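You operate a simulated robot arm through the tools that you are given. There is no shell and no other tool.

Carry out the task below with a simulated two-armed robot. There is one attempt and no reset: what you move stays moved.

TASK
Fold the grey frame and lay it in the tray's blue slot.
Fine: the large tray with blue edges; raise the jig's clamp first; both temples stay folded.
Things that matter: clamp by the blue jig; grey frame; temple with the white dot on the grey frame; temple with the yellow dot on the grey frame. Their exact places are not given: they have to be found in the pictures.

It is judged by the outcome, as a careful person would: the job done as asked, and still so three seconds after it is handed in. It fails if anything else is knocked over, pushed out of place, dropped, spilled or broken. Flat cloth is picked up by pressing the open fingertips on it (5 to 10 N) and closing them slowly along it; thin cloth reads only 2 to 8 mm in the jaws.

THE ROBOT
Two 6-joint arms with two-finger grippers on one trunk, on a base that moves. Base frame: it is fixed to the floor where the robot stands at the start and does not move with it; the origin is under the middle of the robot, x ahead of it, y to its left, z up. Lengths are in m, angles in rad, forces in N, time in s.
The left shoulder is at the start at [0.07, 0.148, 1.467], the right one opposite. With the tool pointing down near the work surface each hand reaches from about 0.34 to 0.62 m from the robot's upright axis, wherever it stands, measured 20 degrees to its own side. Places, roughly: clamp by the blue jig [0.5, -3.8, 0.8]; grey frame [0.5, -4, 0.75]; temple with the white dot on the grey frame [0.4, -3.8, 0.9]; temple with the yellow dot on the grey frame [0.5, -4, 0.9]. Payload 2.45 kg a hand.
Tool frame (each hand has its own): the origin (TCP) lies between the finger pads and is the grasp point; the fingertips stand 0.03 m ahead of it; z points along the fingers, y is the line along which they close. The gripper opens to 0.106 m; its body begins 0.079 m behind the TCP.
Orientation is that of the tool frame in the base frame, as a unit quaternion [w, x, y, z]. With the fingers straight down and closing along the base's y, the tool's x points along the base's -x, its y along +y and its z along -z.

THE INTERFACE
- The arms move only by the tool play_rows. It takes "left_motion", "right_motion" or both (then of equal length, played together; a hand with none holds still); each is a list of rows, each a list of 6 numbers: the shift along the tool's x, y, z in units of 25 mm (1.0 is 25 mm), then the turn, a rotation vector about the tool's x, y, z in units of 5 degrees (1.0 is 5 degrees). In form: [[x, y, z, ax, ay, az], ...]. A call has 1 to 20 rows; each row shifts and turns the commanded pose from where the row before left it, along the tool's axes as they then stand. "left_gripper" and "right_gripper" are, for a hand that has rows, the finger opening in m, from 0 to 0.106, set as the call begins (left out, the last holds). A call with a number of a shift or a turn outside -1 to 1 is refused whole. Rows are played at 5 a second. More than 0.05 m and 0.15 rad between two rows, or a gripper value outside its range, and nothing of the call is played. Where a pose cannot be reached the arm comes as near as it can. A force on the tool above 40 N (or 10 N above the force at the start of the call, whichever is more), or a blocked arm, ends the call early, and 0.2 s more pass. The fingers move at their own pace (about 0.072 m/s each) and stop on an object; they squeeze with about 36 N. The grip force told is the motor's: it shows also when the fingers shut on nothing. Time passes only in rows, and 0.2 s behind the last, so rows that do not move let the fingers close. It gives the time, the measured TCP pose, the force on the tool (base axes), the opening and the grip force at its end, in the units of the frame above (readings bear some noise), with the torque about the TCP (base axes, N m) and any sound that the robot's microphone picked up.
- Cameras (640 x 400 px; columns grow to the right, rows downward): "scene" is now at [0.133, 0.0101, 1.6932]; the picture's right is [0.06, -1.00, 0.00], its down [-0.66, -0.04, -0.75] and it looks along [0.75, 0.05, -0.67] (base axes); focal length 269 px, centre (320, 200). "left" rides on the left gripper at [0.076, 0.002, -0.106] in its tool frame; the picture's right is [-0.02, 1.00, 0.00], its down [-0.78, -0.02, -0.62] and it looks along [-0.62, -0.01, 0.78] (tool axes); focal length 247 px, centre (320, 200). "right" rides on the right gripper at [0.076, -0.002, -0.106] in its tool frame; the picture's right is [0.02, 1.00, 0.00], its down [-0.78, 0.02, -0.62] and it looks along [-0.62, 0.01, 0.78] (tool axes); focal length 247 px, centre (320, 200).
- grab_frame(camera): a new picture of that camera. The clock stands still meanwhile.
- move_column(by): slides the trunk up (or, below 0, down) by that many m; the arms and the scene camera ride with it, the base frame stays. It gives what a move gives, with no picture.
- base_move(legs): drives the robot by 1 to 6 legs, each [ahead, left, turn to the left] in m, m and rad, along the robot's own axes; the way and the turn of a leg run together, so that a leg with both is an arc; at most 1.5 m and 3.142 rad a leg. The arms and the cameras ride along, it lands a little off, and it stops where it bumps. It gives what a move gives.
- aim_head(pan, tilt): turns the head with the scene camera to pan (to the left, within 1.501 rad either way) and tilt (down, from -0.506 to 1.204), counted from straight ahead of the robot. It gives what a move gives.
- probe_pixels(camera, pixels): for up to 12 pixels [column, row] of the newest picture of that camera ("zoom" is the newest enlarged one), the place [x, y, z] in the base frame of the surface seen there, good to about 0.002 m, but the place of the scene camera against the robot may be out by one fixed shift of up to 0.012 m in any direction. The clock stands still meanwhile.
- zoom(camera, box): a new picture of the part [left, top, right, bottom] of that camera's present view, enlarged. The clock stands still meanwhile.
- close_job(): hands the job in; it is judged then, once.

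Leave the grippers open and the arms clear of the work at the hand-in unless told otherwise.

The tools are called after ">>>" as a command line: name --argument value ..., lists and objects as JSON in quotes. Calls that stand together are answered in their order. play_rows: Moves the arms, as the interface text tells. Its arguments: {"type":"object","properties":{"left_motion":{"type":"array","items":{"type":"array","items":{"type":"number"}}},"left_gripper":{"type":"number"},"right_motion":{"type":"array","items":{"type":"array","items":{"type":"number"}}},"right_gripper":{"type":"number"}},"required":[]} The other tools are called the same way: move_column (by) moves the trunk up or down; base_move (legs) drives the base; aim_head (pan, tilt) turns the head that bears the scene camera; grab_frame (camera) takes a picture; probe_pixels (camera, pixels) gives the place of the surface under pixels of a picture; zoom (camera, box) takes an enlarged picture of a part of a camera's view; close_job () hands the job in.

At the start:

```text
time_s: 0.0
left_ee_pos: [0.5754, 0.1813, 1.1367]
left_ee_rot: [0.001, 0.0, 1.0, 0.0]
left_contact_force: [-1.3, -0.9, -0.3]
left_moment: [-0.01, 0.02, -0.07]
left_gripper_width: 0.106
left_grasp_force: 0.2
right_ee_pos: [0.5747, -0.1804, 1.1262]
right_ee_rot: [0.0, 0.0, 1.0, 0.0]
right_contact_force: [0.2, 0.7, 0.0]
right_moment: [0.01, 0.01, -0.03]
right_gripper_width: 0.1059
right_grasp_force: 0.1
trunk travel left (down, up): [-0.94, 0.0]
robot x, y, heading: [-0.0002, -0.0005, -0.001]
head pan, tilt (commanded): [0.061, 0.728]
```

scene: 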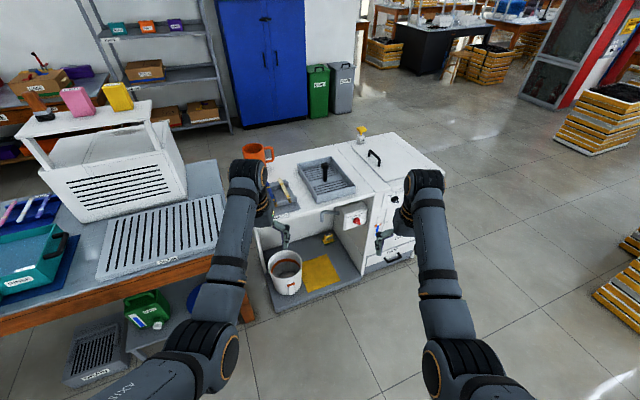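
right: 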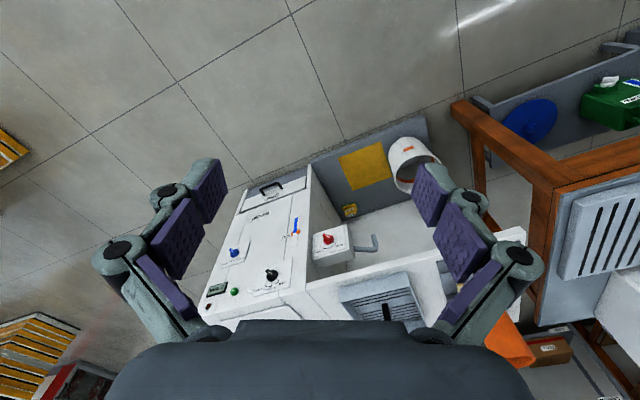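
left: 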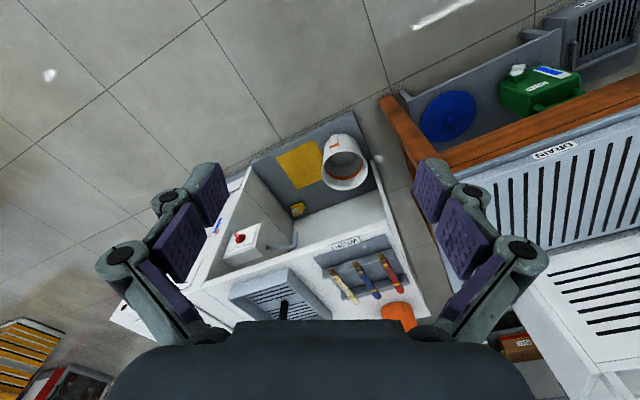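

I see a workshop with a white cabinet ahead; the work is about 4 m to my right. I turn the head to the right first to look at the way there.

>>> aim_head --pan -1.3 --tilt 0.35

```text
time_s: 1.5
left_ee_pos: [0.5748, 0.1822, 1.1358]
left_ee_rot: [0.0, 0.0, 1.0, 0.0]
left_contact_force: [1.2, -0.4, 0.1]
left_moment: [0.0, -0.02, 0.0]
left_gripper_width: 0.1059
left_grasp_force: 0.1
right_ee_pos: [0.5757, -0.1806, 1.1267]
right_ee_rot: [0.001, 0.0, 1.0, 0.0]
right_contact_force: [-1.2, -0.2, 0.8]
right_moment: [-0.03, -0.01, 0.01]
right_gripper_width: 0.106
right_grasp_force: 0.0
trunk travel left (down, up): [-0.94, 0.0]
robot x, y, heading: [-0.0022, -0.0017, 0.001]
head pan, tilt (commanded): [-1.3, 0.351]
```

The head is turned; I take a picture with the scene camera.

>>> grab_frame --camera "scene"

```text
taken
```

scene: 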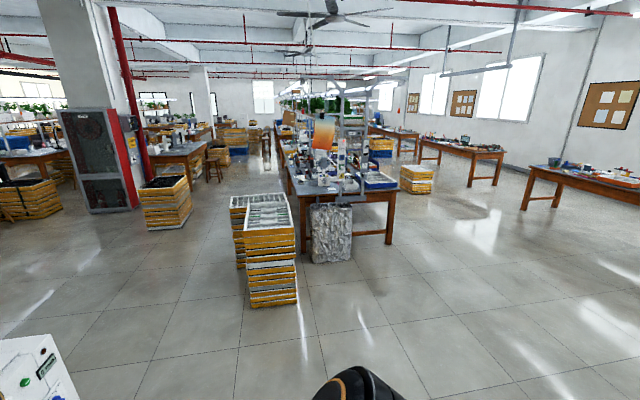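

The bench around pixel (350,190) is the likely one. I zoom in on it and probe.

>>> zoom --camera "scene" --box '[220, 100, 460, 320]'

>>> probe_pixels --camera "scene" --pixels '[[330, 180], [378, 180], [345, 250], [392, 240], [275, 215], [270, 300], [300, 190], [390, 190], [325, 135], [240, 260], [360, 195], [320, 170]]'

```text
1.82 times, centred on (340, 210) of scene
```

zoom: 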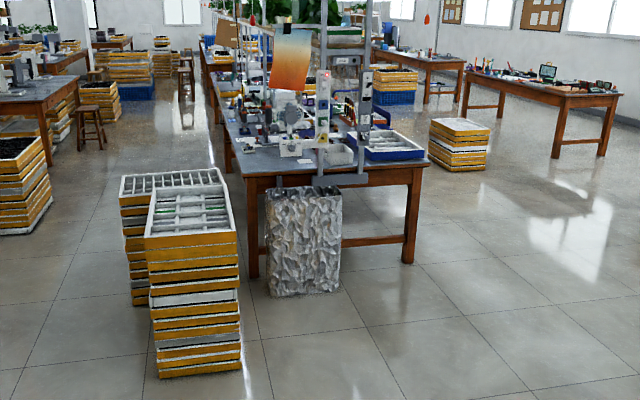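

```text
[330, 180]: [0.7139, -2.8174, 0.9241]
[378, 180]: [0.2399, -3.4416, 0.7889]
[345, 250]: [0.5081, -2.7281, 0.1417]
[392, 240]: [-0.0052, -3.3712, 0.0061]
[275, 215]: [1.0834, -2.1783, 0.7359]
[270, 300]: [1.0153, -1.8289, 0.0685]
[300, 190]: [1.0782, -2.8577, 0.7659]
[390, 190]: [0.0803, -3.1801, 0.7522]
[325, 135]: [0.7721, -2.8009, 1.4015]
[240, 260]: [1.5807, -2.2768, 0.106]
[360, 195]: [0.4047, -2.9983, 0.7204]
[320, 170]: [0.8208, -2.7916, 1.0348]
```

The bench runs along y at x from about 0.05 to 1.1. I check the free floor on its near (-x) side before driving.

>>> probe_pixels --camera "scene" --pixels '[[540, 185], [525, 208], [600, 190], [600, 390], [630, 300], [500, 300], [420, 190], [405, 185], [470, 180], [440, 150], [390, 180], [395, 170]]'

```text
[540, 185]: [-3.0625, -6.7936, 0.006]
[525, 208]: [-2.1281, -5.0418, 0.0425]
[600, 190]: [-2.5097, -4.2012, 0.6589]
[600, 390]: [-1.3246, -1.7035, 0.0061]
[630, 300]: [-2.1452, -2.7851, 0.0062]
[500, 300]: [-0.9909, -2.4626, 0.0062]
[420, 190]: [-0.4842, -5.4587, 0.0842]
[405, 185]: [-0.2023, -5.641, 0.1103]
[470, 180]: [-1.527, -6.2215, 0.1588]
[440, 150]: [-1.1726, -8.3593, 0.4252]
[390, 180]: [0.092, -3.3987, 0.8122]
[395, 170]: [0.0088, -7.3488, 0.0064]
```

The floor at x from -1.9 to 0 is free down to y about -5.3. I drive back-right diagonally and then to the right, to about (-0.85, -3.9), still facing +x.

>>> base_move --legs '[[-0.85, -1.2, 0], [0, -1.4, 0], [0, -1.3, 0]]'

>>> aim_head --pan 0.0 --tilt 0.6

>>> grab_frame --camera "scene"

```text
time_s: 21.5
left_ee_pos: [-0.1657, -3.6827, 1.1354]
left_ee_rot: [0.0, -0.026, 1.0, 0.0]
left_contact_force: [-0.2, 0.3, -0.8]
left_moment: [-0.01, -0.03, -0.01]
left_gripper_width: 0.1059
left_grasp_force: 0.0
right_ee_pos: [-0.1461, -4.045, 1.1267]
right_ee_rot: [-0.001, -0.027, 1.0, 0.0]
right_contact_force: [0.2, 0.4, -0.4]
right_moment: [-0.03, -0.03, 0.02]
right_gripper_width: 0.1059
right_grasp_force: 0.0
trunk travel left (down, up): [-0.94, 0.0]
robot x, y, heading: [-0.7282, -3.8996, 0.051]
head pan, tilt (commanded): [-1.3, 0.351]
```

```text
time_s: 22.9
left_ee_pos: [-0.1666, -3.6837, 1.1358]
left_ee_rot: [0.0, -0.028, 1.0, -0.001]
left_contact_force: [-0.4, -0.4, 0.3]
left_moment: [0.0, -0.01, -0.01]
left_gripper_width: 0.1057
left_grasp_force: 0.0
right_ee_pos: [-0.1454, -4.0466, 1.1259]
right_ee_rot: [0.0, -0.027, 1.0, 0.0]
right_contact_force: [1.1, -0.1, 0.3]
right_moment: [0.0, 0.03, 0.01]
right_gripper_width: 0.1062
right_grasp_force: 0.0
trunk travel left (down, up): [-0.94, 0.0]
robot x, y, heading: [-0.7303, -3.8968, 0.058]
head pan, tilt (commanded): [0.0, 0.6]
```

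```text
taken
```

scene: 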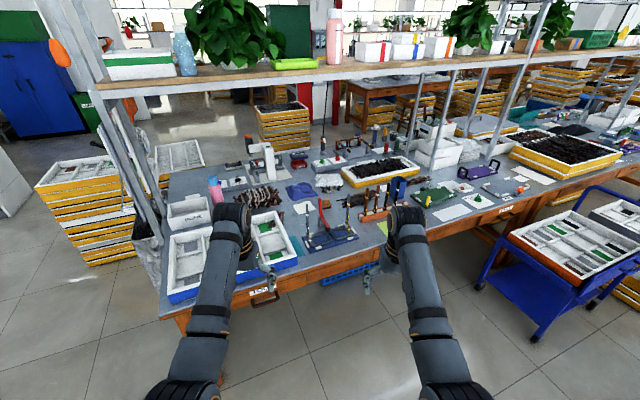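

I see the bench in front with trays left (px 245,240), a blue jig near (330,230), and an overhead shelf. I zoom in on the work area.

>>> zoom --camera "scene" --box '[150, 130, 400, 310]'

>>> zoom --camera "scene" --box '[270, 150, 430, 260]'

>>> probe_pixels --camera "scene" --pixels '[[180, 300], [300, 290], [330, 240], [335, 210], [310, 215], [270, 240], [180, 255], [250, 65], [400, 65], [380, 215], [350, 270], [130, 100]]'

```text
2.22 times, centred on (275, 220) of scene
```

zoom: 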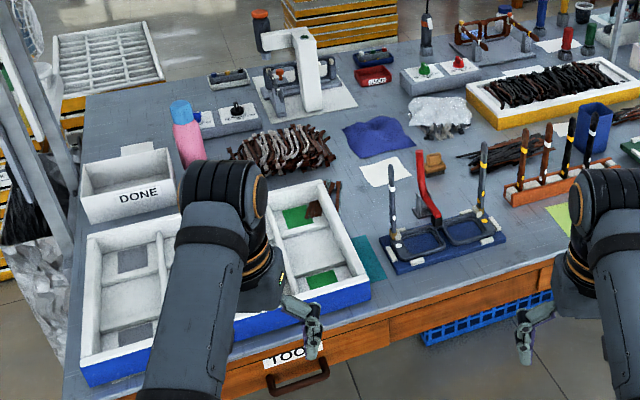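

```text
3.64 times, centred on (350, 205) of scene
```

zoom: 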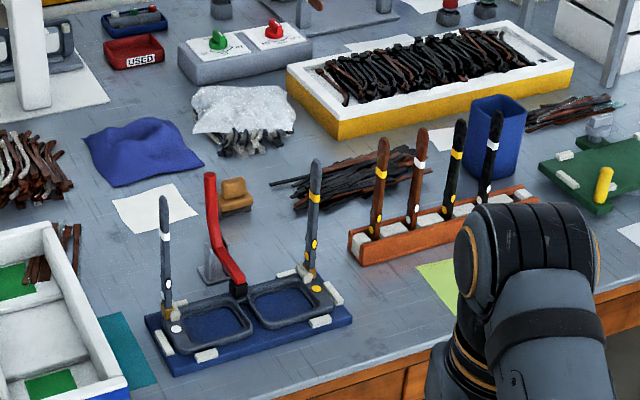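

```text
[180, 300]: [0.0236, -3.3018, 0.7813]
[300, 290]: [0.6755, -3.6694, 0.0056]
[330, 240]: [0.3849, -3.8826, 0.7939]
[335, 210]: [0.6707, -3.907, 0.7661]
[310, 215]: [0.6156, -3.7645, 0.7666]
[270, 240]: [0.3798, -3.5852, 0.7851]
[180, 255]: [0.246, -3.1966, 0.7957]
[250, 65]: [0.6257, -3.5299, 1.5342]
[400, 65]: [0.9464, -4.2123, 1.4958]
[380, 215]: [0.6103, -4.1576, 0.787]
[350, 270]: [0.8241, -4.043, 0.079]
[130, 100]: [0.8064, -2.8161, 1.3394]
```

The grey frame lies with its lenses on the blue jig, temples upright (yellow dot right, white dot left), a red clamp lever pressing the bridge. I probe the table edge and details.

>>> probe_pixels --camera "zoom" --pixels '[[166, 205], [175, 328], [316, 170], [314, 245], [210, 180], [240, 290], [212, 272], [160, 350], [340, 300], [290, 395], [210, 320], [290, 300]]'

>>> probe_pixels --camera "scene" --pixels '[[200, 78], [420, 65], [350, 265], [300, 265], [165, 320], [470, 220], [280, 282], [240, 295], [175, 250], [205, 235], [265, 218], [275, 255]]'

```text
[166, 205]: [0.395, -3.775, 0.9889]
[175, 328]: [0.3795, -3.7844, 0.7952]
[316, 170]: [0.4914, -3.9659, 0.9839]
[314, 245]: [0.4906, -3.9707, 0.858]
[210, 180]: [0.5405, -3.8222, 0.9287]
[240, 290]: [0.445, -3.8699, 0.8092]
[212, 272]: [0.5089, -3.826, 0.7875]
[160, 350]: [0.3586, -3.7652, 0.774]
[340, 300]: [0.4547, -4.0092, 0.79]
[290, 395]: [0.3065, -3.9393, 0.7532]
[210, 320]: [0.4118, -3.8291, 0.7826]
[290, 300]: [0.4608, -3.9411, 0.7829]
```

```text
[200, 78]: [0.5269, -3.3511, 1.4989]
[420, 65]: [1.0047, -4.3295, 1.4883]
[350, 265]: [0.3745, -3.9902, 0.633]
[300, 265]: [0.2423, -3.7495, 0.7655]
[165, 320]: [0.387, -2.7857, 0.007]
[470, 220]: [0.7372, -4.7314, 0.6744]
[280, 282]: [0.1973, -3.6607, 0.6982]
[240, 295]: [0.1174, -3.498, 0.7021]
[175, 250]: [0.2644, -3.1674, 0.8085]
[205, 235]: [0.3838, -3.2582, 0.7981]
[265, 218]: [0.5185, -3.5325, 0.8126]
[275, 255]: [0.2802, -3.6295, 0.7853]
```

The bench front edge runs obliquely (its inward normal is at a heading of about 0.47 rad). I turn to face it squarely and move a bit nearer, keeping the hands (z 1.13) in front of the edge.

>>> base_move --legs '[[0, 0, 0.412], [0.317, -0.355, 0]]'

>>> aim_head --pan 0.0 --tilt 0.75

>>> grab_frame --camera "scene"

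>>> grab_frame --camera "right"

>>> grab_frame --camera "left"

```text
time_s: 27.0
left_ee_pos: [0.1444, -3.6429, 1.1372]
left_ee_rot: [0.0, -0.235, 0.972, -0.001]
left_contact_force: [0.4, -0.5, 0.5]
left_moment: [-0.03, 0.0, 0.04]
left_gripper_width: 0.106
left_grasp_force: 0.0
right_ee_pos: [0.3097, -3.9666, 1.1277]
right_ee_rot: [0.0, -0.234, 0.972, 0.0]
right_contact_force: [0.4, -0.4, 0.9]
right_moment: [0.0, -0.02, 0.0]
right_gripper_width: 0.1063
right_grasp_force: 0.1
trunk travel left (down, up): [-0.94, 0.0]
robot x, y, heading: [-0.2812, -4.0664, 0.476]
head pan, tilt (commanded): [0.0, 0.6]
```

```text
time_s: 27.7
left_ee_pos: [0.1469, -3.6436, 1.1374]
left_ee_rot: [0.0, -0.234, 0.972, 0.0]
left_contact_force: [0.2, -0.2, -0.2]
left_moment: [0.03, 0.0, 0.03]
left_gripper_width: 0.106
left_grasp_force: 0.1
right_ee_pos: [0.3115, -3.9667, 1.1262]
right_ee_rot: [0.0, -0.234, 0.972, 0.0]
right_contact_force: [-0.8, -0.4, 0.0]
right_moment: [0.06, 0.03, -0.01]
right_gripper_width: 0.106
right_grasp_force: 0.0
trunk travel left (down, up): [-0.94, 0.0]
robot x, y, heading: [-0.2855, -4.0662, 0.469]
head pan, tilt (commanded): [0.0, 0.75]
```

```text
taken
```

scene: 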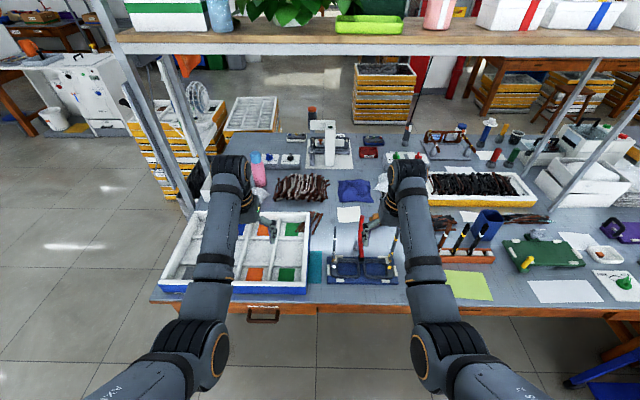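

```text
taken
```

right: 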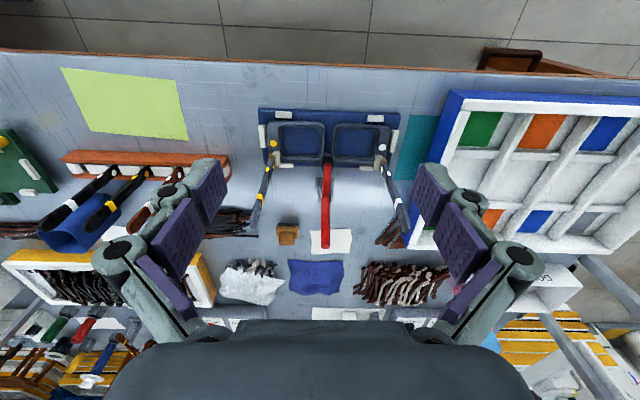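

```text
taken
```

left: 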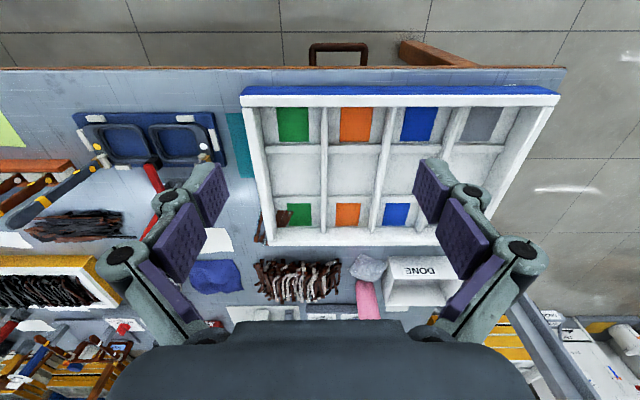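

The tray has four columns marked green, orange, blue and grey. I zoom in on tray and jig from both wrist cameras.

>>> zoom --camera "left" --box '[230, 70, 570, 260]'

>>> probe_pixels --camera "left" --pixels '[[385, 95], [455, 95], [415, 125], [445, 105], [378, 200], [395, 215], [400, 170], [390, 145], [375, 125], [435, 160], [362, 230], [425, 150]]'

>>> zoom --camera "right" --box '[230, 90, 430, 260]'

```text
1.88 times, centred on (400, 165) of left
```

zoom: 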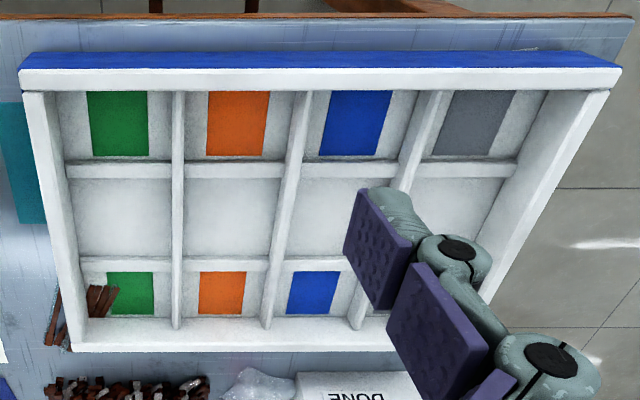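

```text
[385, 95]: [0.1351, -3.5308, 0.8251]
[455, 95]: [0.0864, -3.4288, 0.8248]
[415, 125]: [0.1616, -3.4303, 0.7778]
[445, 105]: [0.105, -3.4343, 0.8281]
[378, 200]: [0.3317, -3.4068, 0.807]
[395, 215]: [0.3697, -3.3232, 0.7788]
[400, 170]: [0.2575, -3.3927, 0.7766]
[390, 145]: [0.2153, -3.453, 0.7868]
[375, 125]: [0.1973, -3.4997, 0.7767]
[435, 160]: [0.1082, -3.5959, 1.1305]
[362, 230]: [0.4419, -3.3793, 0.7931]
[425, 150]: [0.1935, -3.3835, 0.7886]
```

```text
2.35 times, centred on (330, 175) of right
```

zoom: 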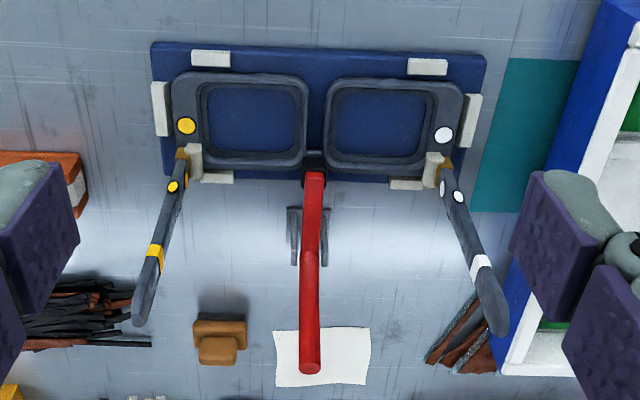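

The blue slot is the column with blue cards (front card at [0.16,-3.43], rear card at [0.37,-3.32]), with low cross ribs. Now I lower the right hand by 0.12 m in front of the jig for a closer look at hinges and clamp.

>>> play_rows --right_motion '[[0, 0, 1, 0, 0, 0], [0, 0, 1, 0, 0, 0], [0, 0, 1, 0, 0, 0], [0, 0, 1, 0, 0, 0], [0, 0, 0.8, 0, 0, 0]]'

>>> grab_frame --camera "right"

>>> zoom --camera "right" --box '[220, 60, 440, 240]'

```text
time_s: 28.9
left_ee_pos: [0.1461, -3.6441, 1.1371]
left_ee_rot: [0.0, -0.234, 0.972, 0.0]
left_contact_force: [-0.6, -0.2, -0.7]
left_moment: [0.0, -0.01, 0.0]
left_gripper_width: 0.1058
left_grasp_force: 0.1
right_ee_pos: [0.3108, -3.9669, 1.0081]
right_ee_rot: [0.0, -0.233, 0.972, -0.001]
right_contact_force: [-0.6, 0.4, -0.6]
right_moment: [0.02, -0.01, 0.03]
right_gripper_width: 0.106
right_grasp_force: 0.0
trunk travel left (down, up): [-0.94, 0.0]
robot x, y, heading: [-0.2837, -4.0647, 0.476]
head pan, tilt (commanded): [0.0, 0.75]
```

```text
taken
```

right: 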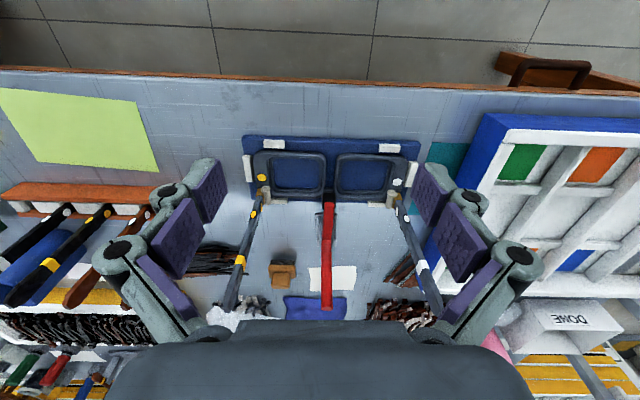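

```text
2.22 times, centred on (330, 150) of right
```

zoom: 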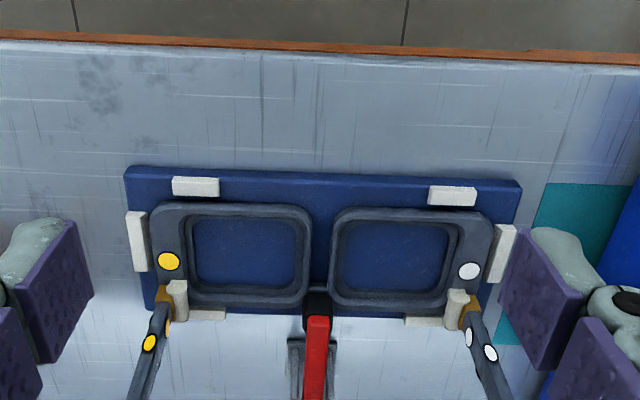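

I probe the geometry in the newest zoom: frame corners, hinges, jig pads, clamp arm.

>>> probe_pixels --camera "zoom" --pixels '[[152, 212], [490, 218], [245, 298], [390, 298], [168, 262], [469, 270], [162, 298], [467, 312], [180, 292], [455, 298], [317, 325], [322, 212]]'

>>> probe_pixels --camera "right" --pixels '[[327, 210], [327, 240], [327, 270], [327, 295], [327, 307], [262, 200], [240, 260], [228, 300], [400, 205], [420, 260], [437, 300], [316, 205]]'

>>> probe_pixels --camera "zoom" --pixels '[[193, 185], [455, 195], [136, 240], [505, 250], [205, 313], [425, 321], [300, 350], [200, 180], [130, 180], [515, 195], [250, 250], [395, 260]]'

```text
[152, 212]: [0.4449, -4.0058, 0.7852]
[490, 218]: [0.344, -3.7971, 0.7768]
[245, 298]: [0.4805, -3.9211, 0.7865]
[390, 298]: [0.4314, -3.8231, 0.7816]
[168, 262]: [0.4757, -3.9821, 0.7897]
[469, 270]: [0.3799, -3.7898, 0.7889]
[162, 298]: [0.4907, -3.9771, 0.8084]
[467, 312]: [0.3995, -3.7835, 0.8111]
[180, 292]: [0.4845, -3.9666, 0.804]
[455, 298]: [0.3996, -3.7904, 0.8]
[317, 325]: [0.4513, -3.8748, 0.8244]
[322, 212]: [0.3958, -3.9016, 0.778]
```

```text
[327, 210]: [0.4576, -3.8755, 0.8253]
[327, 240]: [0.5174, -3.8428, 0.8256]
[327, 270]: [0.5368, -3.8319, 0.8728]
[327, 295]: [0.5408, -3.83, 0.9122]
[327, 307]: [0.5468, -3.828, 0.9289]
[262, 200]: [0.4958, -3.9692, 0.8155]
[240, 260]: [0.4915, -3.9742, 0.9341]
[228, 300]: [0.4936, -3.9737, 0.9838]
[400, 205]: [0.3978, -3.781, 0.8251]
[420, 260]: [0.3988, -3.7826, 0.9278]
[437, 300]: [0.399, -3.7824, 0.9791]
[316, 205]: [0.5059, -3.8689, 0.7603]
```

```text
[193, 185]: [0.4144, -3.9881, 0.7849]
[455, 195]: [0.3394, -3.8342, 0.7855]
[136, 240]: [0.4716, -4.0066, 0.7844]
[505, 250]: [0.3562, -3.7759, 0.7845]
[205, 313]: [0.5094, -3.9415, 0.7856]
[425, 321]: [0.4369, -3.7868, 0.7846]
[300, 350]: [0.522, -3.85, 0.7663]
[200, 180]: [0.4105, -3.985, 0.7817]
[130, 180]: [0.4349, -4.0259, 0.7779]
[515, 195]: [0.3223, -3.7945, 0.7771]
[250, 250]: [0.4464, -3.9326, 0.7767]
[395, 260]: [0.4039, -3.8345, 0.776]
```

The frame lies at a heading of about 0.45 rad; hinges at z 0.81, temples 0.2 m tall. I look at the hinge and clamp details from the scene camera.

>>> zoom --camera "scene" --box '[320, 210, 410, 290]'

>>> zoom --camera "left" --box '[60, 90, 240, 240]'

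```text
5.00 times, centred on (365, 250) of scene
```

zoom: 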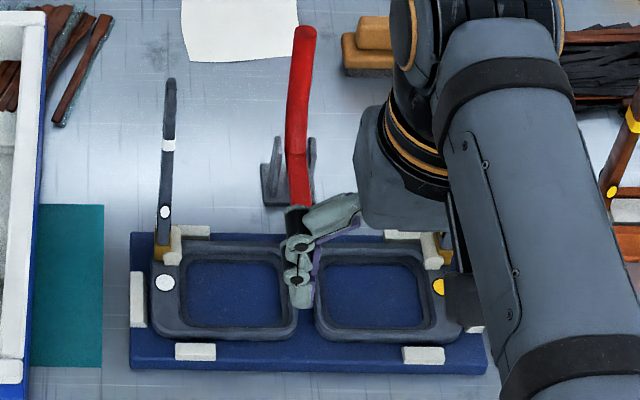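

```text
2.67 times, centred on (150, 165) of left
```

zoom: 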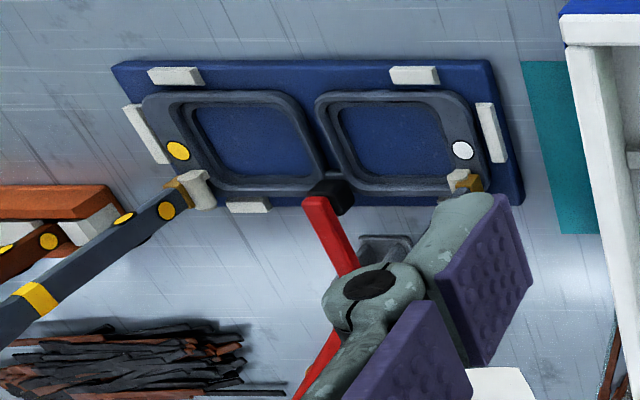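

The clamp is a bent red lever: its arm presses the bridge with a black pad, its handle stands upright behind (top at [0.547,-3.828,0.93]), pivot near the grey bracket. Pushing the handle away from me should lift the arm. I raise the right hand again, then drive closer and align to the jig's heading (0.449).

>>> play_rows --right_motion '[[0, 0, -1, 0, 0, 0], [0, 0, -1, 0, 0, 0], [0, 0, -1, 0, 0, 0], [0, 0, -1, 0, 0, 0], [0, 0, -0.8, 0, 0, 0]]'

>>> base_move --legs '[[0, 0, -0.027], [0, -0.11, 0], [0.17, 0, 0]]'

>>> grab_frame --camera "scene"

```text
time_s: 30.1
left_ee_pos: [0.1456, -3.644, 1.1362]
left_ee_rot: [-0.001, -0.234, 0.972, 0.0]
left_contact_force: [-0.3, -1.7, 0.0]
left_moment: [0.01, -0.01, 0.03]
left_gripper_width: 0.1058
left_grasp_force: 0.1
right_ee_pos: [0.3106, -3.9684, 1.1277]
right_ee_rot: [0.0, -0.234, 0.972, 0.0]
right_contact_force: [-0.6, 0.0, 0.5]
right_moment: [0.0, 0.03, 0.04]
right_gripper_width: 0.1061
right_grasp_force: 0.0
trunk travel left (down, up): [-0.94, 0.0]
robot x, y, heading: [-0.2839, -4.0702, 0.475]
head pan, tilt (commanded): [0.0, 0.75]
```

```text
time_s: 32.7
left_ee_pos: [0.3548, -3.6843, 1.1391]
left_ee_rot: [0.002, -0.221, 0.975, 0.0]
left_contact_force: [-1.0, 0.7, 0.2]
left_moment: [-0.02, -0.04, 0.02]
left_gripper_width: 0.1058
left_grasp_force: 0.1
right_ee_pos: [0.5115, -4.0108, 1.1276]
right_ee_rot: [0.002, -0.221, 0.975, 0.001]
right_contact_force: [0.4, -0.4, 0.3]
right_moment: [0.06, -0.02, -0.02]
right_gripper_width: 0.1062
right_grasp_force: 0.1
trunk travel left (down, up): [-0.94, 0.0]
robot x, y, heading: [-0.0816, -4.0971, 0.44]
head pan, tilt (commanded): [0.0, 0.75]
```

```text
taken
```

scene: 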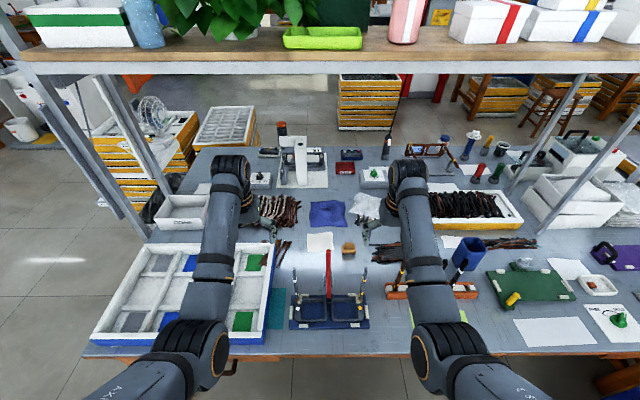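

The drive went well. I go 0.11 m nearer and tilt the head down to have the jig in view.

>>> base_move --legs '[[0.11, 0, 0.009]]'

>>> aim_head --pan 0.0 --tilt 0.95

>>> grab_frame --camera "scene"

>>> grab_frame --camera "right"

>>> grab_frame --camera "left"

```text
time_s: 33.9
left_ee_pos: [0.4457, -3.6332, 1.1387]
left_ee_rot: [0.001, -0.226, 0.974, 0.001]
left_contact_force: [-0.1, 0.1, -0.7]
left_moment: [0.03, -0.02, -0.02]
left_gripper_width: 0.1062
left_grasp_force: 0.1
right_ee_pos: [0.606, -3.961, 1.1282]
right_ee_rot: [0.001, -0.226, 0.974, 0.0]
right_contact_force: [-0.9, -0.2, -0.4]
right_moment: [0.06, -0.08, 0.01]
right_gripper_width: 0.1059
right_grasp_force: 0.1
trunk travel left (down, up): [-0.94, 0.0]
robot x, y, heading: [0.0123, -4.05, 0.458]
head pan, tilt (commanded): [0.0, 0.75]
```

```text
time_s: 34.6
left_ee_pos: [0.4501, -3.631, 1.1374]
left_ee_rot: [-0.001, -0.225, 0.974, 0.0]
left_contact_force: [0.2, -1.0, -0.6]
left_moment: [-0.01, 0.01, -0.03]
left_gripper_width: 0.1058
left_grasp_force: 0.0
right_ee_pos: [0.6094, -3.9582, 1.1274]
right_ee_rot: [-0.001, -0.225, 0.974, 0.0]
right_contact_force: [0.6, -0.7, -1.0]
right_moment: [0.01, 0.01, 0.01]
right_gripper_width: 0.1059
right_grasp_force: 0.0
trunk travel left (down, up): [-0.94, 0.0]
robot x, y, heading: [0.0126, -4.0482, 0.457]
head pan, tilt (commanded): [0.0, 0.949]
```

```text
taken
```

scene: 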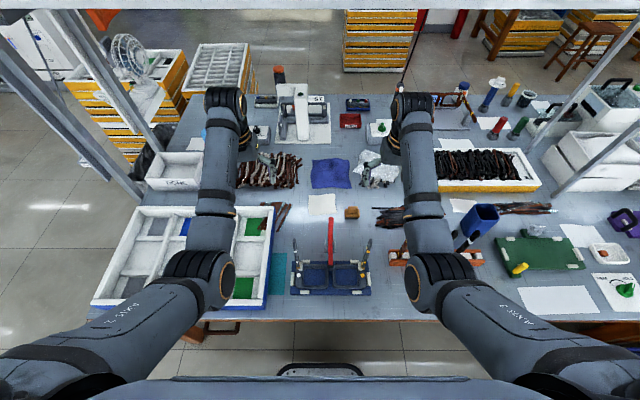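

```text
taken
```

right: 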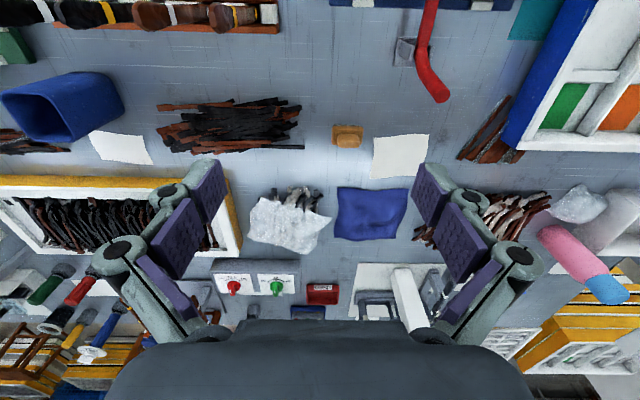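

```text
taken
```

left: 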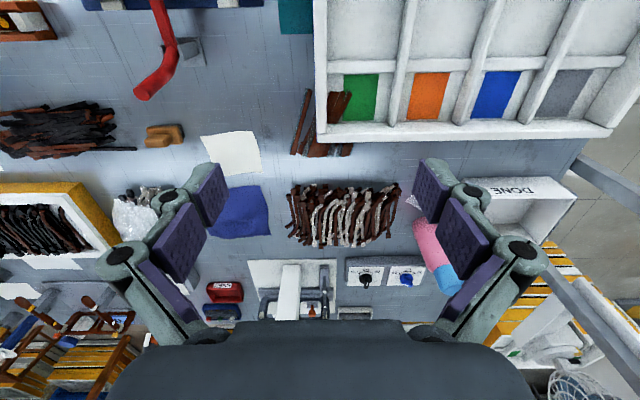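

I probe the clamp lever again from this side to know its shape and the pivot (right picture, around (420,60)).

>>> zoom --camera "right" --box '[330, 0, 520, 120]'

>>> probe_pixels --camera "right" --pixels '[[430, 3], [425, 25], [420, 45], [425, 65], [435, 85], [442, 98], [400, 60], [405, 45], [440, 3], [120, 150], [400, 155], [345, 135]]'

>>> zoom --camera "scene" --box '[270, 200, 400, 310]'

```text
3.33 times, centred on (425, 60) of right
```

zoom: 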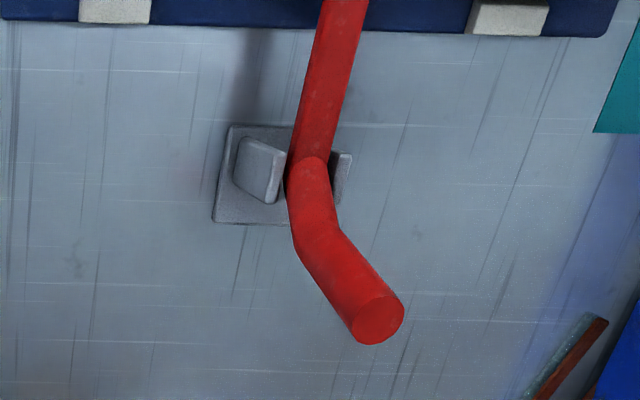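

```text
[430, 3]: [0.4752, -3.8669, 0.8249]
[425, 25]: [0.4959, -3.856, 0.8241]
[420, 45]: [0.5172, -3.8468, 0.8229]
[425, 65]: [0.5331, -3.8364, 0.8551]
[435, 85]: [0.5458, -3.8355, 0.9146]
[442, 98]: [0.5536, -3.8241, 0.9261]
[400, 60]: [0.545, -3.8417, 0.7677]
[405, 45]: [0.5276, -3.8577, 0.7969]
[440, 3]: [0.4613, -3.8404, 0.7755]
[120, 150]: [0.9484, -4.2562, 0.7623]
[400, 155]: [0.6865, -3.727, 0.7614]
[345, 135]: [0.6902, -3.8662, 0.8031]
```

```text
3.64 times, centred on (335, 255) of scene
```

zoom: 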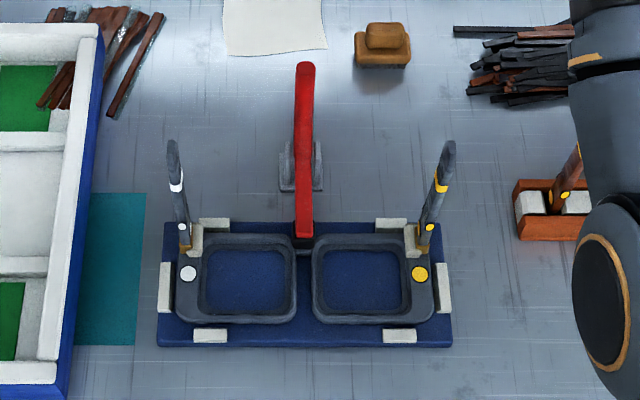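

The lever's handle leans back, top at [0.554,-3.824,0.926], bracket pivot about at u of the bracket ears. I close the right gripper and move it over the jig's centre line just in front of the handle at safe height, and shift the left hand 0.1 m outward.

>>> play_rows --right_motion '[[0.44, 0.96, 0, 0, 0, 0], [0.44, 0.96, 0, 0, 0, 0], [0.44, 0.96, 0, 0, 0, 0], [0.44, 0.96, 0, 0, 0, 0], [0.44, 0.96, 0, 0, 0, 0], [0.44, 0.96, 0, 0, 0, 0]]' --right_gripper 0.0 --left_motion '[[0, 0.7, 0, 0, 0, 0], [0, 0.7, 0, 0, 0, 0], [0, 0.7, 0, 0, 0, 0], [0, 0.7, 0, 0, 0, 0], [0, 0.7, 0, 0, 0, 0], [0, 0.5, 0, 0, 0, 0]]'

>>> grab_frame --camera "right"

>>> zoom --camera "scene" --box '[220, 80, 460, 310]'

```text
time_s: 35.9
left_ee_pos: [0.4111, -3.5526, 1.1356]
left_ee_rot: [0.0, -0.226, 0.974, 0.0]
left_contact_force: [0.3, -0.2, 0.4]
left_moment: [-0.02, -0.01, 0.02]
left_gripper_width: 0.1059
left_grasp_force: 0.1
right_ee_pos: [0.5699, -3.9434, 1.1273]
right_ee_rot: [0.031, -0.192, 0.979, -0.057]
right_contact_force: [-0.3, 0.5, -0.1]
right_moment: [-0.04, -0.01, 0.0]
right_gripper_width: 0.0
right_grasp_force: 28.5
right hand out of reach, approached as far as the arm can: row 5, 6
trunk travel left (down, up): [-0.94, 0.0]
robot x, y, heading: [0.0116, -4.0517, 0.454]
head pan, tilt (commanded): [0.0, 0.949]
stopped in row 6 (right hand): the arm was blocked; the commanded pose is now the measured one
```

```text
taken
```

right: 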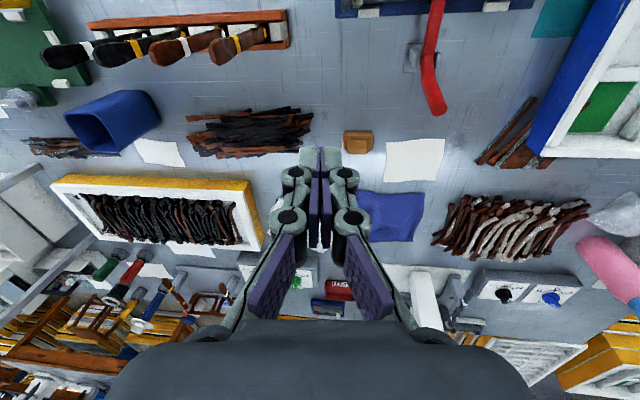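

```text
1.74 times, centred on (340, 195) of scene
```

zoom: 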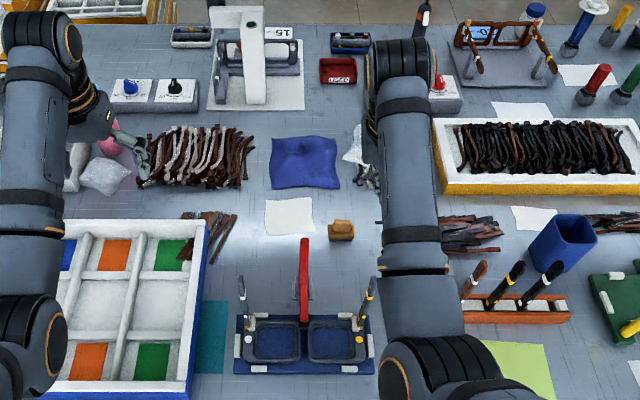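

The right hand cannot cross further inward here (it stopped at [0.57,-3.943] with the tool tilted). I turn the tool back upright while moving it outward a little.

>>> play_rows --right_motion '[[0, -0.5, 0, -0.72, 0.2, -0.38], [0, -0.5, 0, -0.71, 0.2, -0.38], [0, -0.2, 0, 0, 0, 0]]'

```text
time_s: 36.7
left_ee_pos: [0.4115, -3.5542, 1.1362]
left_ee_rot: [0.0, -0.226, 0.974, 0.0]
left_contact_force: [1.0, -0.2, 0.2]
left_moment: [-0.02, -0.04, -0.01]
left_gripper_width: 0.1061
left_grasp_force: 0.2
right_ee_pos: [0.5852, -3.9653, 1.1214]
right_ee_rot: [-0.002, -0.226, 0.974, 0.002]
right_contact_force: [0.0, 0.0, -0.1]
right_moment: [-0.03, 0.03, -0.01]
right_gripper_width: 0.0
right_grasp_force: 28.4
right hand out of reach, approached as far as the arm can: row 2
trunk travel left (down, up): [-0.94, 0.0]
robot x, y, heading: [0.0139, -4.0504, 0.459]
head pan, tilt (commanded): [0.0, 0.949]
```

It is likely too folded up at this height. I lower the right hand 0.1 m straight down where it is clear (behind the yellow temple) to see whether the reach improves.

>>> play_rows --right_motion '[[0, 0, 1, 0, 0, 0], [0, 0, 1, 0, 0, 0], [0, 0, 0.8, 0, 0, 0]]'

>>> play_rows --right_motion '[[0, 0.5, 0, 0, 0, 0], [0, 0.8, 0, 0, 0, 0]]'

```text
time_s: 37.5
left_ee_pos: [0.4123, -3.5539, 1.1374]
left_ee_rot: [0.0, -0.226, 0.974, 0.0]
left_contact_force: [0.1, 0.2, -0.1]
left_moment: [-0.03, -0.01, 0.04]
left_gripper_width: 0.1061
left_grasp_force: 0.0
right_ee_pos: [0.5849, -3.9639, 1.0508]
right_ee_rot: [-0.001, -0.226, 0.974, 0.002]
right_contact_force: [0.2, 0.1, -0.2]
right_moment: [-0.05, 0.01, 0.01]
right_gripper_width: 0.0001
right_grasp_force: 28.7
trunk travel left (down, up): [-0.94, 0.0]
robot x, y, heading: [0.0111, -4.0497, 0.457]
head pan, tilt (commanded): [0.0, 0.949]
```

```text
time_s: 38.1
left_ee_pos: [0.4116, -3.5521, 1.1354]
left_ee_rot: [0.0, -0.226, 0.974, 0.0]
left_contact_force: [-0.7, -0.7, 0.9]
left_moment: [-0.03, -0.01, 0.02]
left_gripper_width: 0.1059
left_grasp_force: 0.0
right_ee_pos: [0.5697, -3.9352, 1.0512]
right_ee_rot: [-0.003, -0.226, 0.974, 0.001]
right_contact_force: [-0.2, 0.4, 0.1]
right_moment: [0.0, -0.01, 0.02]
right_gripper_width: 0.0003
right_grasp_force: 28.4
trunk travel left (down, up): [-0.94, 0.0]
robot x, y, heading: [0.0135, -4.0503, 0.454]
head pan, tilt (commanded): [0.0, 0.949]
```

At z 1.05 the inward motion works. I continue inward to the jig's centre line (v), staying behind the temples' line and above them.

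>>> play_rows --right_motion '[[0, 0.9, 0, 0, 0, 0], [0, 0.9, 0, 0, 0, 0], [0, 0.9, 0, 0, 0, 0], [0, 0.8, 0, 0, 0, 0], [0, 0.7, 0, 0, 0, 0]]'

>>> grab_frame --camera "right"

```text
time_s: 39.5
left_ee_pos: [0.4118, -3.554, 1.1359]
left_ee_rot: [0.0, -0.226, 0.974, 0.0]
left_contact_force: [-0.3, -0.6, -0.5]
left_moment: [-0.01, 0.0, 0.0]
left_gripper_width: 0.1061
left_grasp_force: 0.0
right_ee_pos: [0.5699, -3.9094, 1.0366]
right_ee_rot: [0.011, -0.193, 0.98, -0.052]
right_contact_force: [-0.3, 0.1, -0.6]
right_moment: [0.03, 0.01, -0.02]
right_gripper_width: 0.0
right_grasp_force: 29.0
trunk travel left (down, up): [-0.94, 0.0]
robot x, y, heading: [0.0165, -4.0505, 0.455]
head pan, tilt (commanded): [0.0, 0.949]
stopped in row 5 (right hand): the arm was blocked; the commanded pose is now the measured one
```

```text
taken
```

right: 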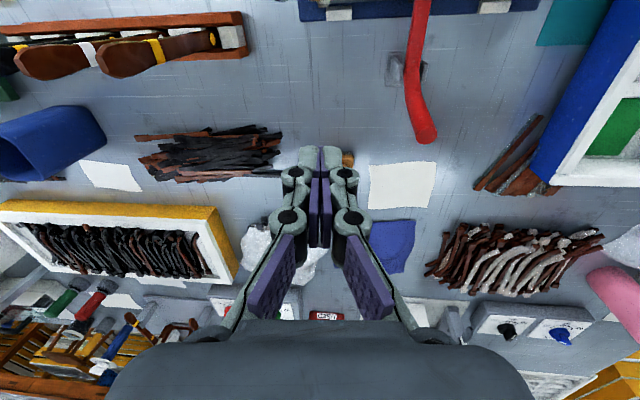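

It blocks again at a lateral offset of ~0.12 m, so each hand works only on its own side. I'll restore the tool's upright orientation, then shift the base left so that the clamp lies in the right hand's good zone. First I check the shelf posts near the left arm.

>>> play_rows --right_motion '[[0, -0.5, 0, -0.61, 0, -0.37], [0, -0.5, 0, -0.61, 0, -0.37], [0, -0.2, 0, 0, 0, 0]]'

>>> aim_head --pan 0.2 --tilt 0.8

>>> grab_frame --camera "scene"

```text
time_s: 40.3
left_ee_pos: [0.4127, -3.553, 1.1362]
left_ee_rot: [0.0, -0.226, 0.974, 0.0]
left_contact_force: [-0.4, 0.1, -0.5]
left_moment: [-0.04, -0.04, 0.0]
left_gripper_width: 0.1061
left_grasp_force: 0.0
right_ee_pos: [0.5795, -3.9338, 1.0388]
right_ee_rot: [-0.002, -0.227, 0.974, 0.002]
right_contact_force: [0.2, -0.1, 0.0]
right_moment: [-0.01, -0.01, 0.01]
right_gripper_width: 0.0001
right_grasp_force: 28.4
trunk travel left (down, up): [-0.94, 0.0]
robot x, y, heading: [0.015, -4.0502, 0.458]
head pan, tilt (commanded): [0.0, 0.949]
```

```text
time_s: 41.0
left_ee_pos: [0.4104, -3.5518, 1.1354]
left_ee_rot: [0.001, -0.226, 0.974, 0.0]
left_contact_force: [-0.5, -1.0, 0.3]
left_moment: [0.01, -0.03, -0.02]
left_gripper_width: 0.1057
left_grasp_force: 0.1
right_ee_pos: [0.5807, -3.9343, 1.0381]
right_ee_rot: [-0.001, -0.226, 0.974, 0.001]
right_contact_force: [-0.6, 0.5, -0.3]
right_moment: [0.02, 0.03, -0.04]
right_gripper_width: 0.0002
right_grasp_force: 28.8
trunk travel left (down, up): [-0.94, 0.0]
robot x, y, heading: [0.0146, -4.0508, 0.453]
head pan, tilt (commanded): [0.201, 0.799]
```

```text
taken
```

scene: 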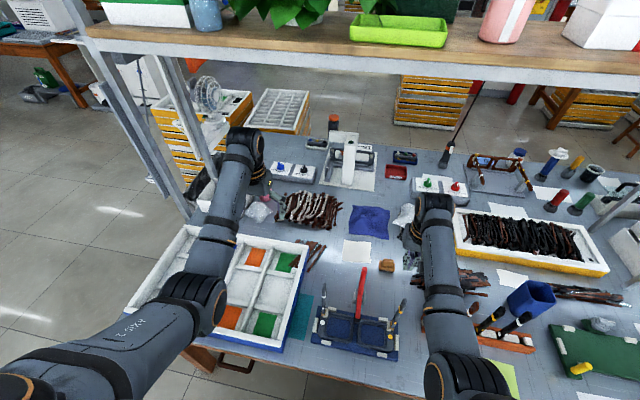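

>>> probe_pixels --camera "scene" --pixels '[[95, 45], [130, 120], [165, 180], [190, 205], [185, 110], [212, 170], [110, 60], [240, 130], [150, 52], [400, 68], [200, 190], [250, 60]]'

```text
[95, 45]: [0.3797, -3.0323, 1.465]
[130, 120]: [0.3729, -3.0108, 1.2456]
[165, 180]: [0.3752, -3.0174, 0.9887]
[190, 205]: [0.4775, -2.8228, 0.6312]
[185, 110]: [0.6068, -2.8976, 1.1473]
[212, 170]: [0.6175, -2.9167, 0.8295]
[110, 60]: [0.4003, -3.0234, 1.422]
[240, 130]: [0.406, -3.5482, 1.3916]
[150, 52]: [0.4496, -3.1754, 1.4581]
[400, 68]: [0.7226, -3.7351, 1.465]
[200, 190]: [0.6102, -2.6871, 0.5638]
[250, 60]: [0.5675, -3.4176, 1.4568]
```

Shelf posts are at v ≈ -2.88 and the shelf edge at u ≈ -0.97 (z 1.46): clear of the arms. I shift the base left 0.15 m and ahead 0.05 m.

>>> base_move --legs '[[0, 0.15, -0.005], [0.05, 0, 0]]'

>>> aim_head --pan -0.3 --tilt 0.95

>>> grab_frame --camera "scene"

>>> grab_frame --camera "right"

```text
time_s: 42.9
left_ee_pos: [0.388, -3.4073, 1.1396]
left_ee_rot: [0.005, -0.223, 0.975, 0.003]
left_contact_force: [-1.4, -1.2, 1.3]
left_moment: [0.05, -0.1, -0.03]
left_gripper_width: 0.1062
left_grasp_force: 0.0
right_ee_pos: [0.5525, -3.7884, 1.0429]
right_ee_rot: [0.002, -0.223, 0.975, 0.003]
right_contact_force: [-1.4, -0.5, 0.2]
right_moment: [0.07, -0.1, -0.04]
right_gripper_width: 0.0
right_grasp_force: 29.0
trunk travel left (down, up): [-0.94, 0.0]
robot x, y, heading: [-0.0051, -3.8939, 0.453]
head pan, tilt (commanded): [0.201, 0.799]
```

```text
time_s: 43.8
left_ee_pos: [0.3966, -3.4005, 1.1357]
left_ee_rot: [-0.001, -0.223, 0.975, -0.001]
left_contact_force: [0.5, 1.0, -0.7]
left_moment: [-0.03, 0.02, -0.04]
left_gripper_width: 0.1059
left_grasp_force: 0.0
right_ee_pos: [0.5606, -3.7819, 1.0377]
right_ee_rot: [-0.003, -0.223, 0.975, 0.001]
right_contact_force: [-0.5, -0.1, 0.6]
right_moment: [0.0, 0.03, 0.01]
right_gripper_width: 0.0003
right_grasp_force: 28.4
trunk travel left (down, up): [-0.94, 0.0]
robot x, y, heading: [-0.0086, -3.8953, 0.444]
head pan, tilt (commanded): [-0.3, 0.949]
```

```text
taken
```

scene: 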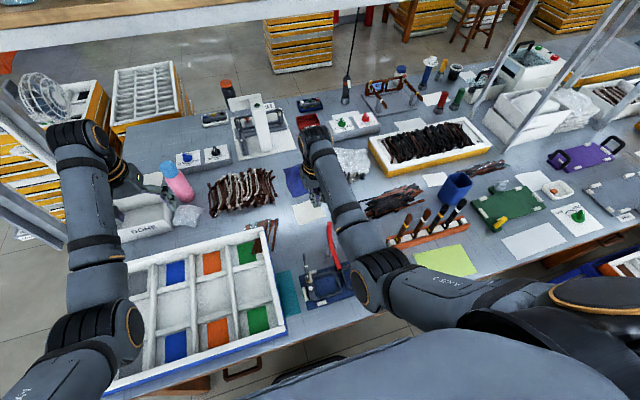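

```text
taken
```

right: 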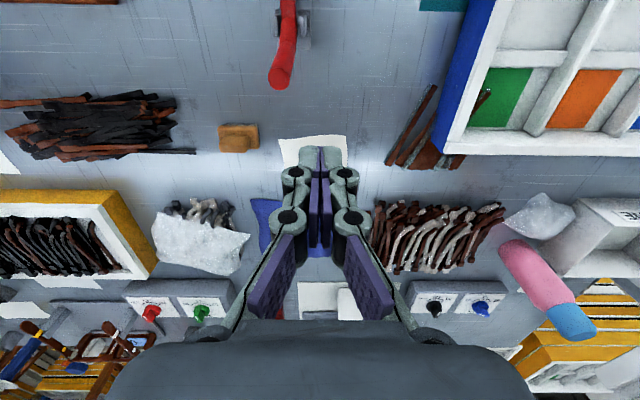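

The right hand is now behind/above the clamp (handle top under px (283,75)). I move it back toward me 0.1 m and a little to the right, to sit above the gap between the handle and the frame.

>>> play_rows --right_motion '[[0.8, -0.3, 0, 0, 0, 0], [0.8, -0.3, 0, 0, 0, 0], [0.8, -0.3, 0, 0, 0, 0], [0.8, -0.3, 0, 0, 0, 0], [0.8, -0.25, 0, 0, 0, 0]]'

>>> grab_frame --camera "right"

```text
time_s: 45.0
left_ee_pos: [0.3944, -3.4028, 1.1364]
left_ee_rot: [0.0, -0.222, 0.975, 0.0]
left_contact_force: [-0.8, -0.3, 0.3]
left_moment: [-0.02, -0.03, 0.02]
left_gripper_width: 0.106
left_grasp_force: 0.1
right_ee_pos: [0.4861, -3.8623, 1.0389]
right_ee_rot: [-0.001, -0.222, 0.975, 0.002]
right_contact_force: [0.0, -0.4, 0.5]
right_moment: [0.02, -0.02, -0.01]
right_gripper_width: 0.0001
right_grasp_force: 28.5
trunk travel left (down, up): [-0.94, 0.0]
robot x, y, heading: [-0.0086, -3.8975, 0.445]
head pan, tilt (commanded): [-0.3, 0.949]
```

```text
taken
```

right: 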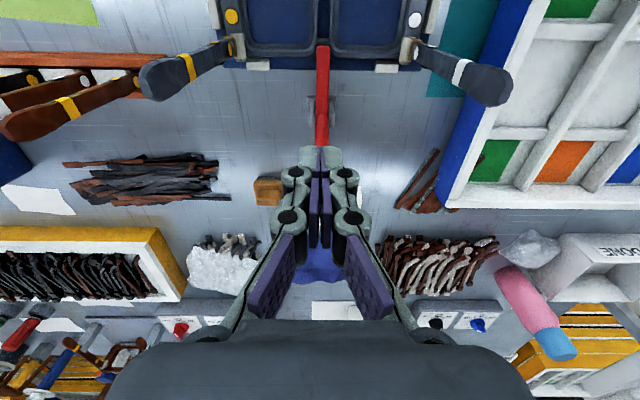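

The hand is above the gap at u=-1.238, v=-3.691. I lower it to TCP z≈0.905 (tips 0.875), above the clamp arm (0.825) and in front of the handle.

>>> play_rows --right_motion '[[0, 0.1, 0.9, 0, 0, 0], [0, 0, 0.9, 0, 0, 0], [0, 0, 0.9, 0, 0, 0], [0, 0, 0.9, 0, 0, 0], [0, 0, 0.9, 0, 0, 0], [0, 0, 0.86, 0, 0, 0]]'

>>> grab_frame --camera "right"

>>> zoom --camera "scene" --box '[270, 180, 410, 320]'

```text
time_s: 46.4
left_ee_pos: [0.3945, -3.4028, 1.1367]
left_ee_rot: [0.0, -0.223, 0.975, 0.0]
left_contact_force: [-1.7, 0.1, -0.4]
left_moment: [0.0, 0.01, -0.02]
left_gripper_width: 0.106
left_grasp_force: 0.0
right_ee_pos: [0.4836, -3.8589, 0.9059]
right_ee_rot: [-0.002, -0.222, 0.975, 0.001]
right_contact_force: [0.0, -0.5, -0.5]
right_moment: [0.0, -0.01, 0.02]
right_gripper_width: 0.0004
right_grasp_force: 28.1
trunk travel left (down, up): [-0.94, 0.0]
robot x, y, heading: [-0.0104, -3.8924, 0.444]
head pan, tilt (commanded): [-0.3, 0.949]
```

```text
taken
```

right: 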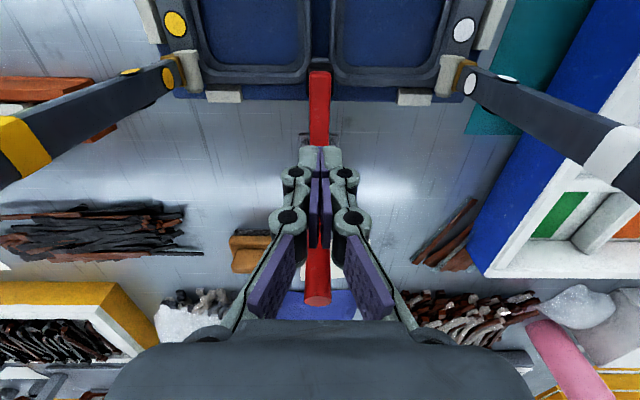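

```text
2.86 times, centred on (340, 250) of scene
```

zoom: 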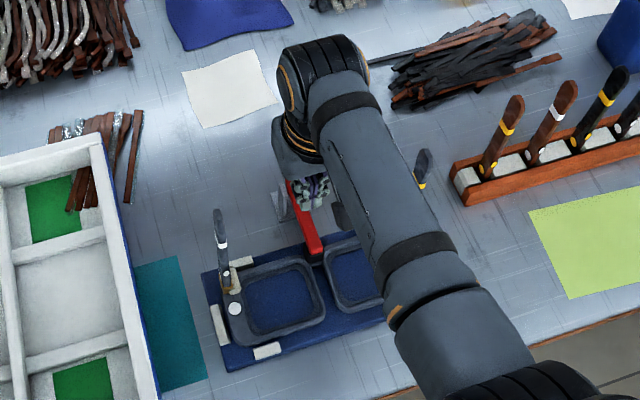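

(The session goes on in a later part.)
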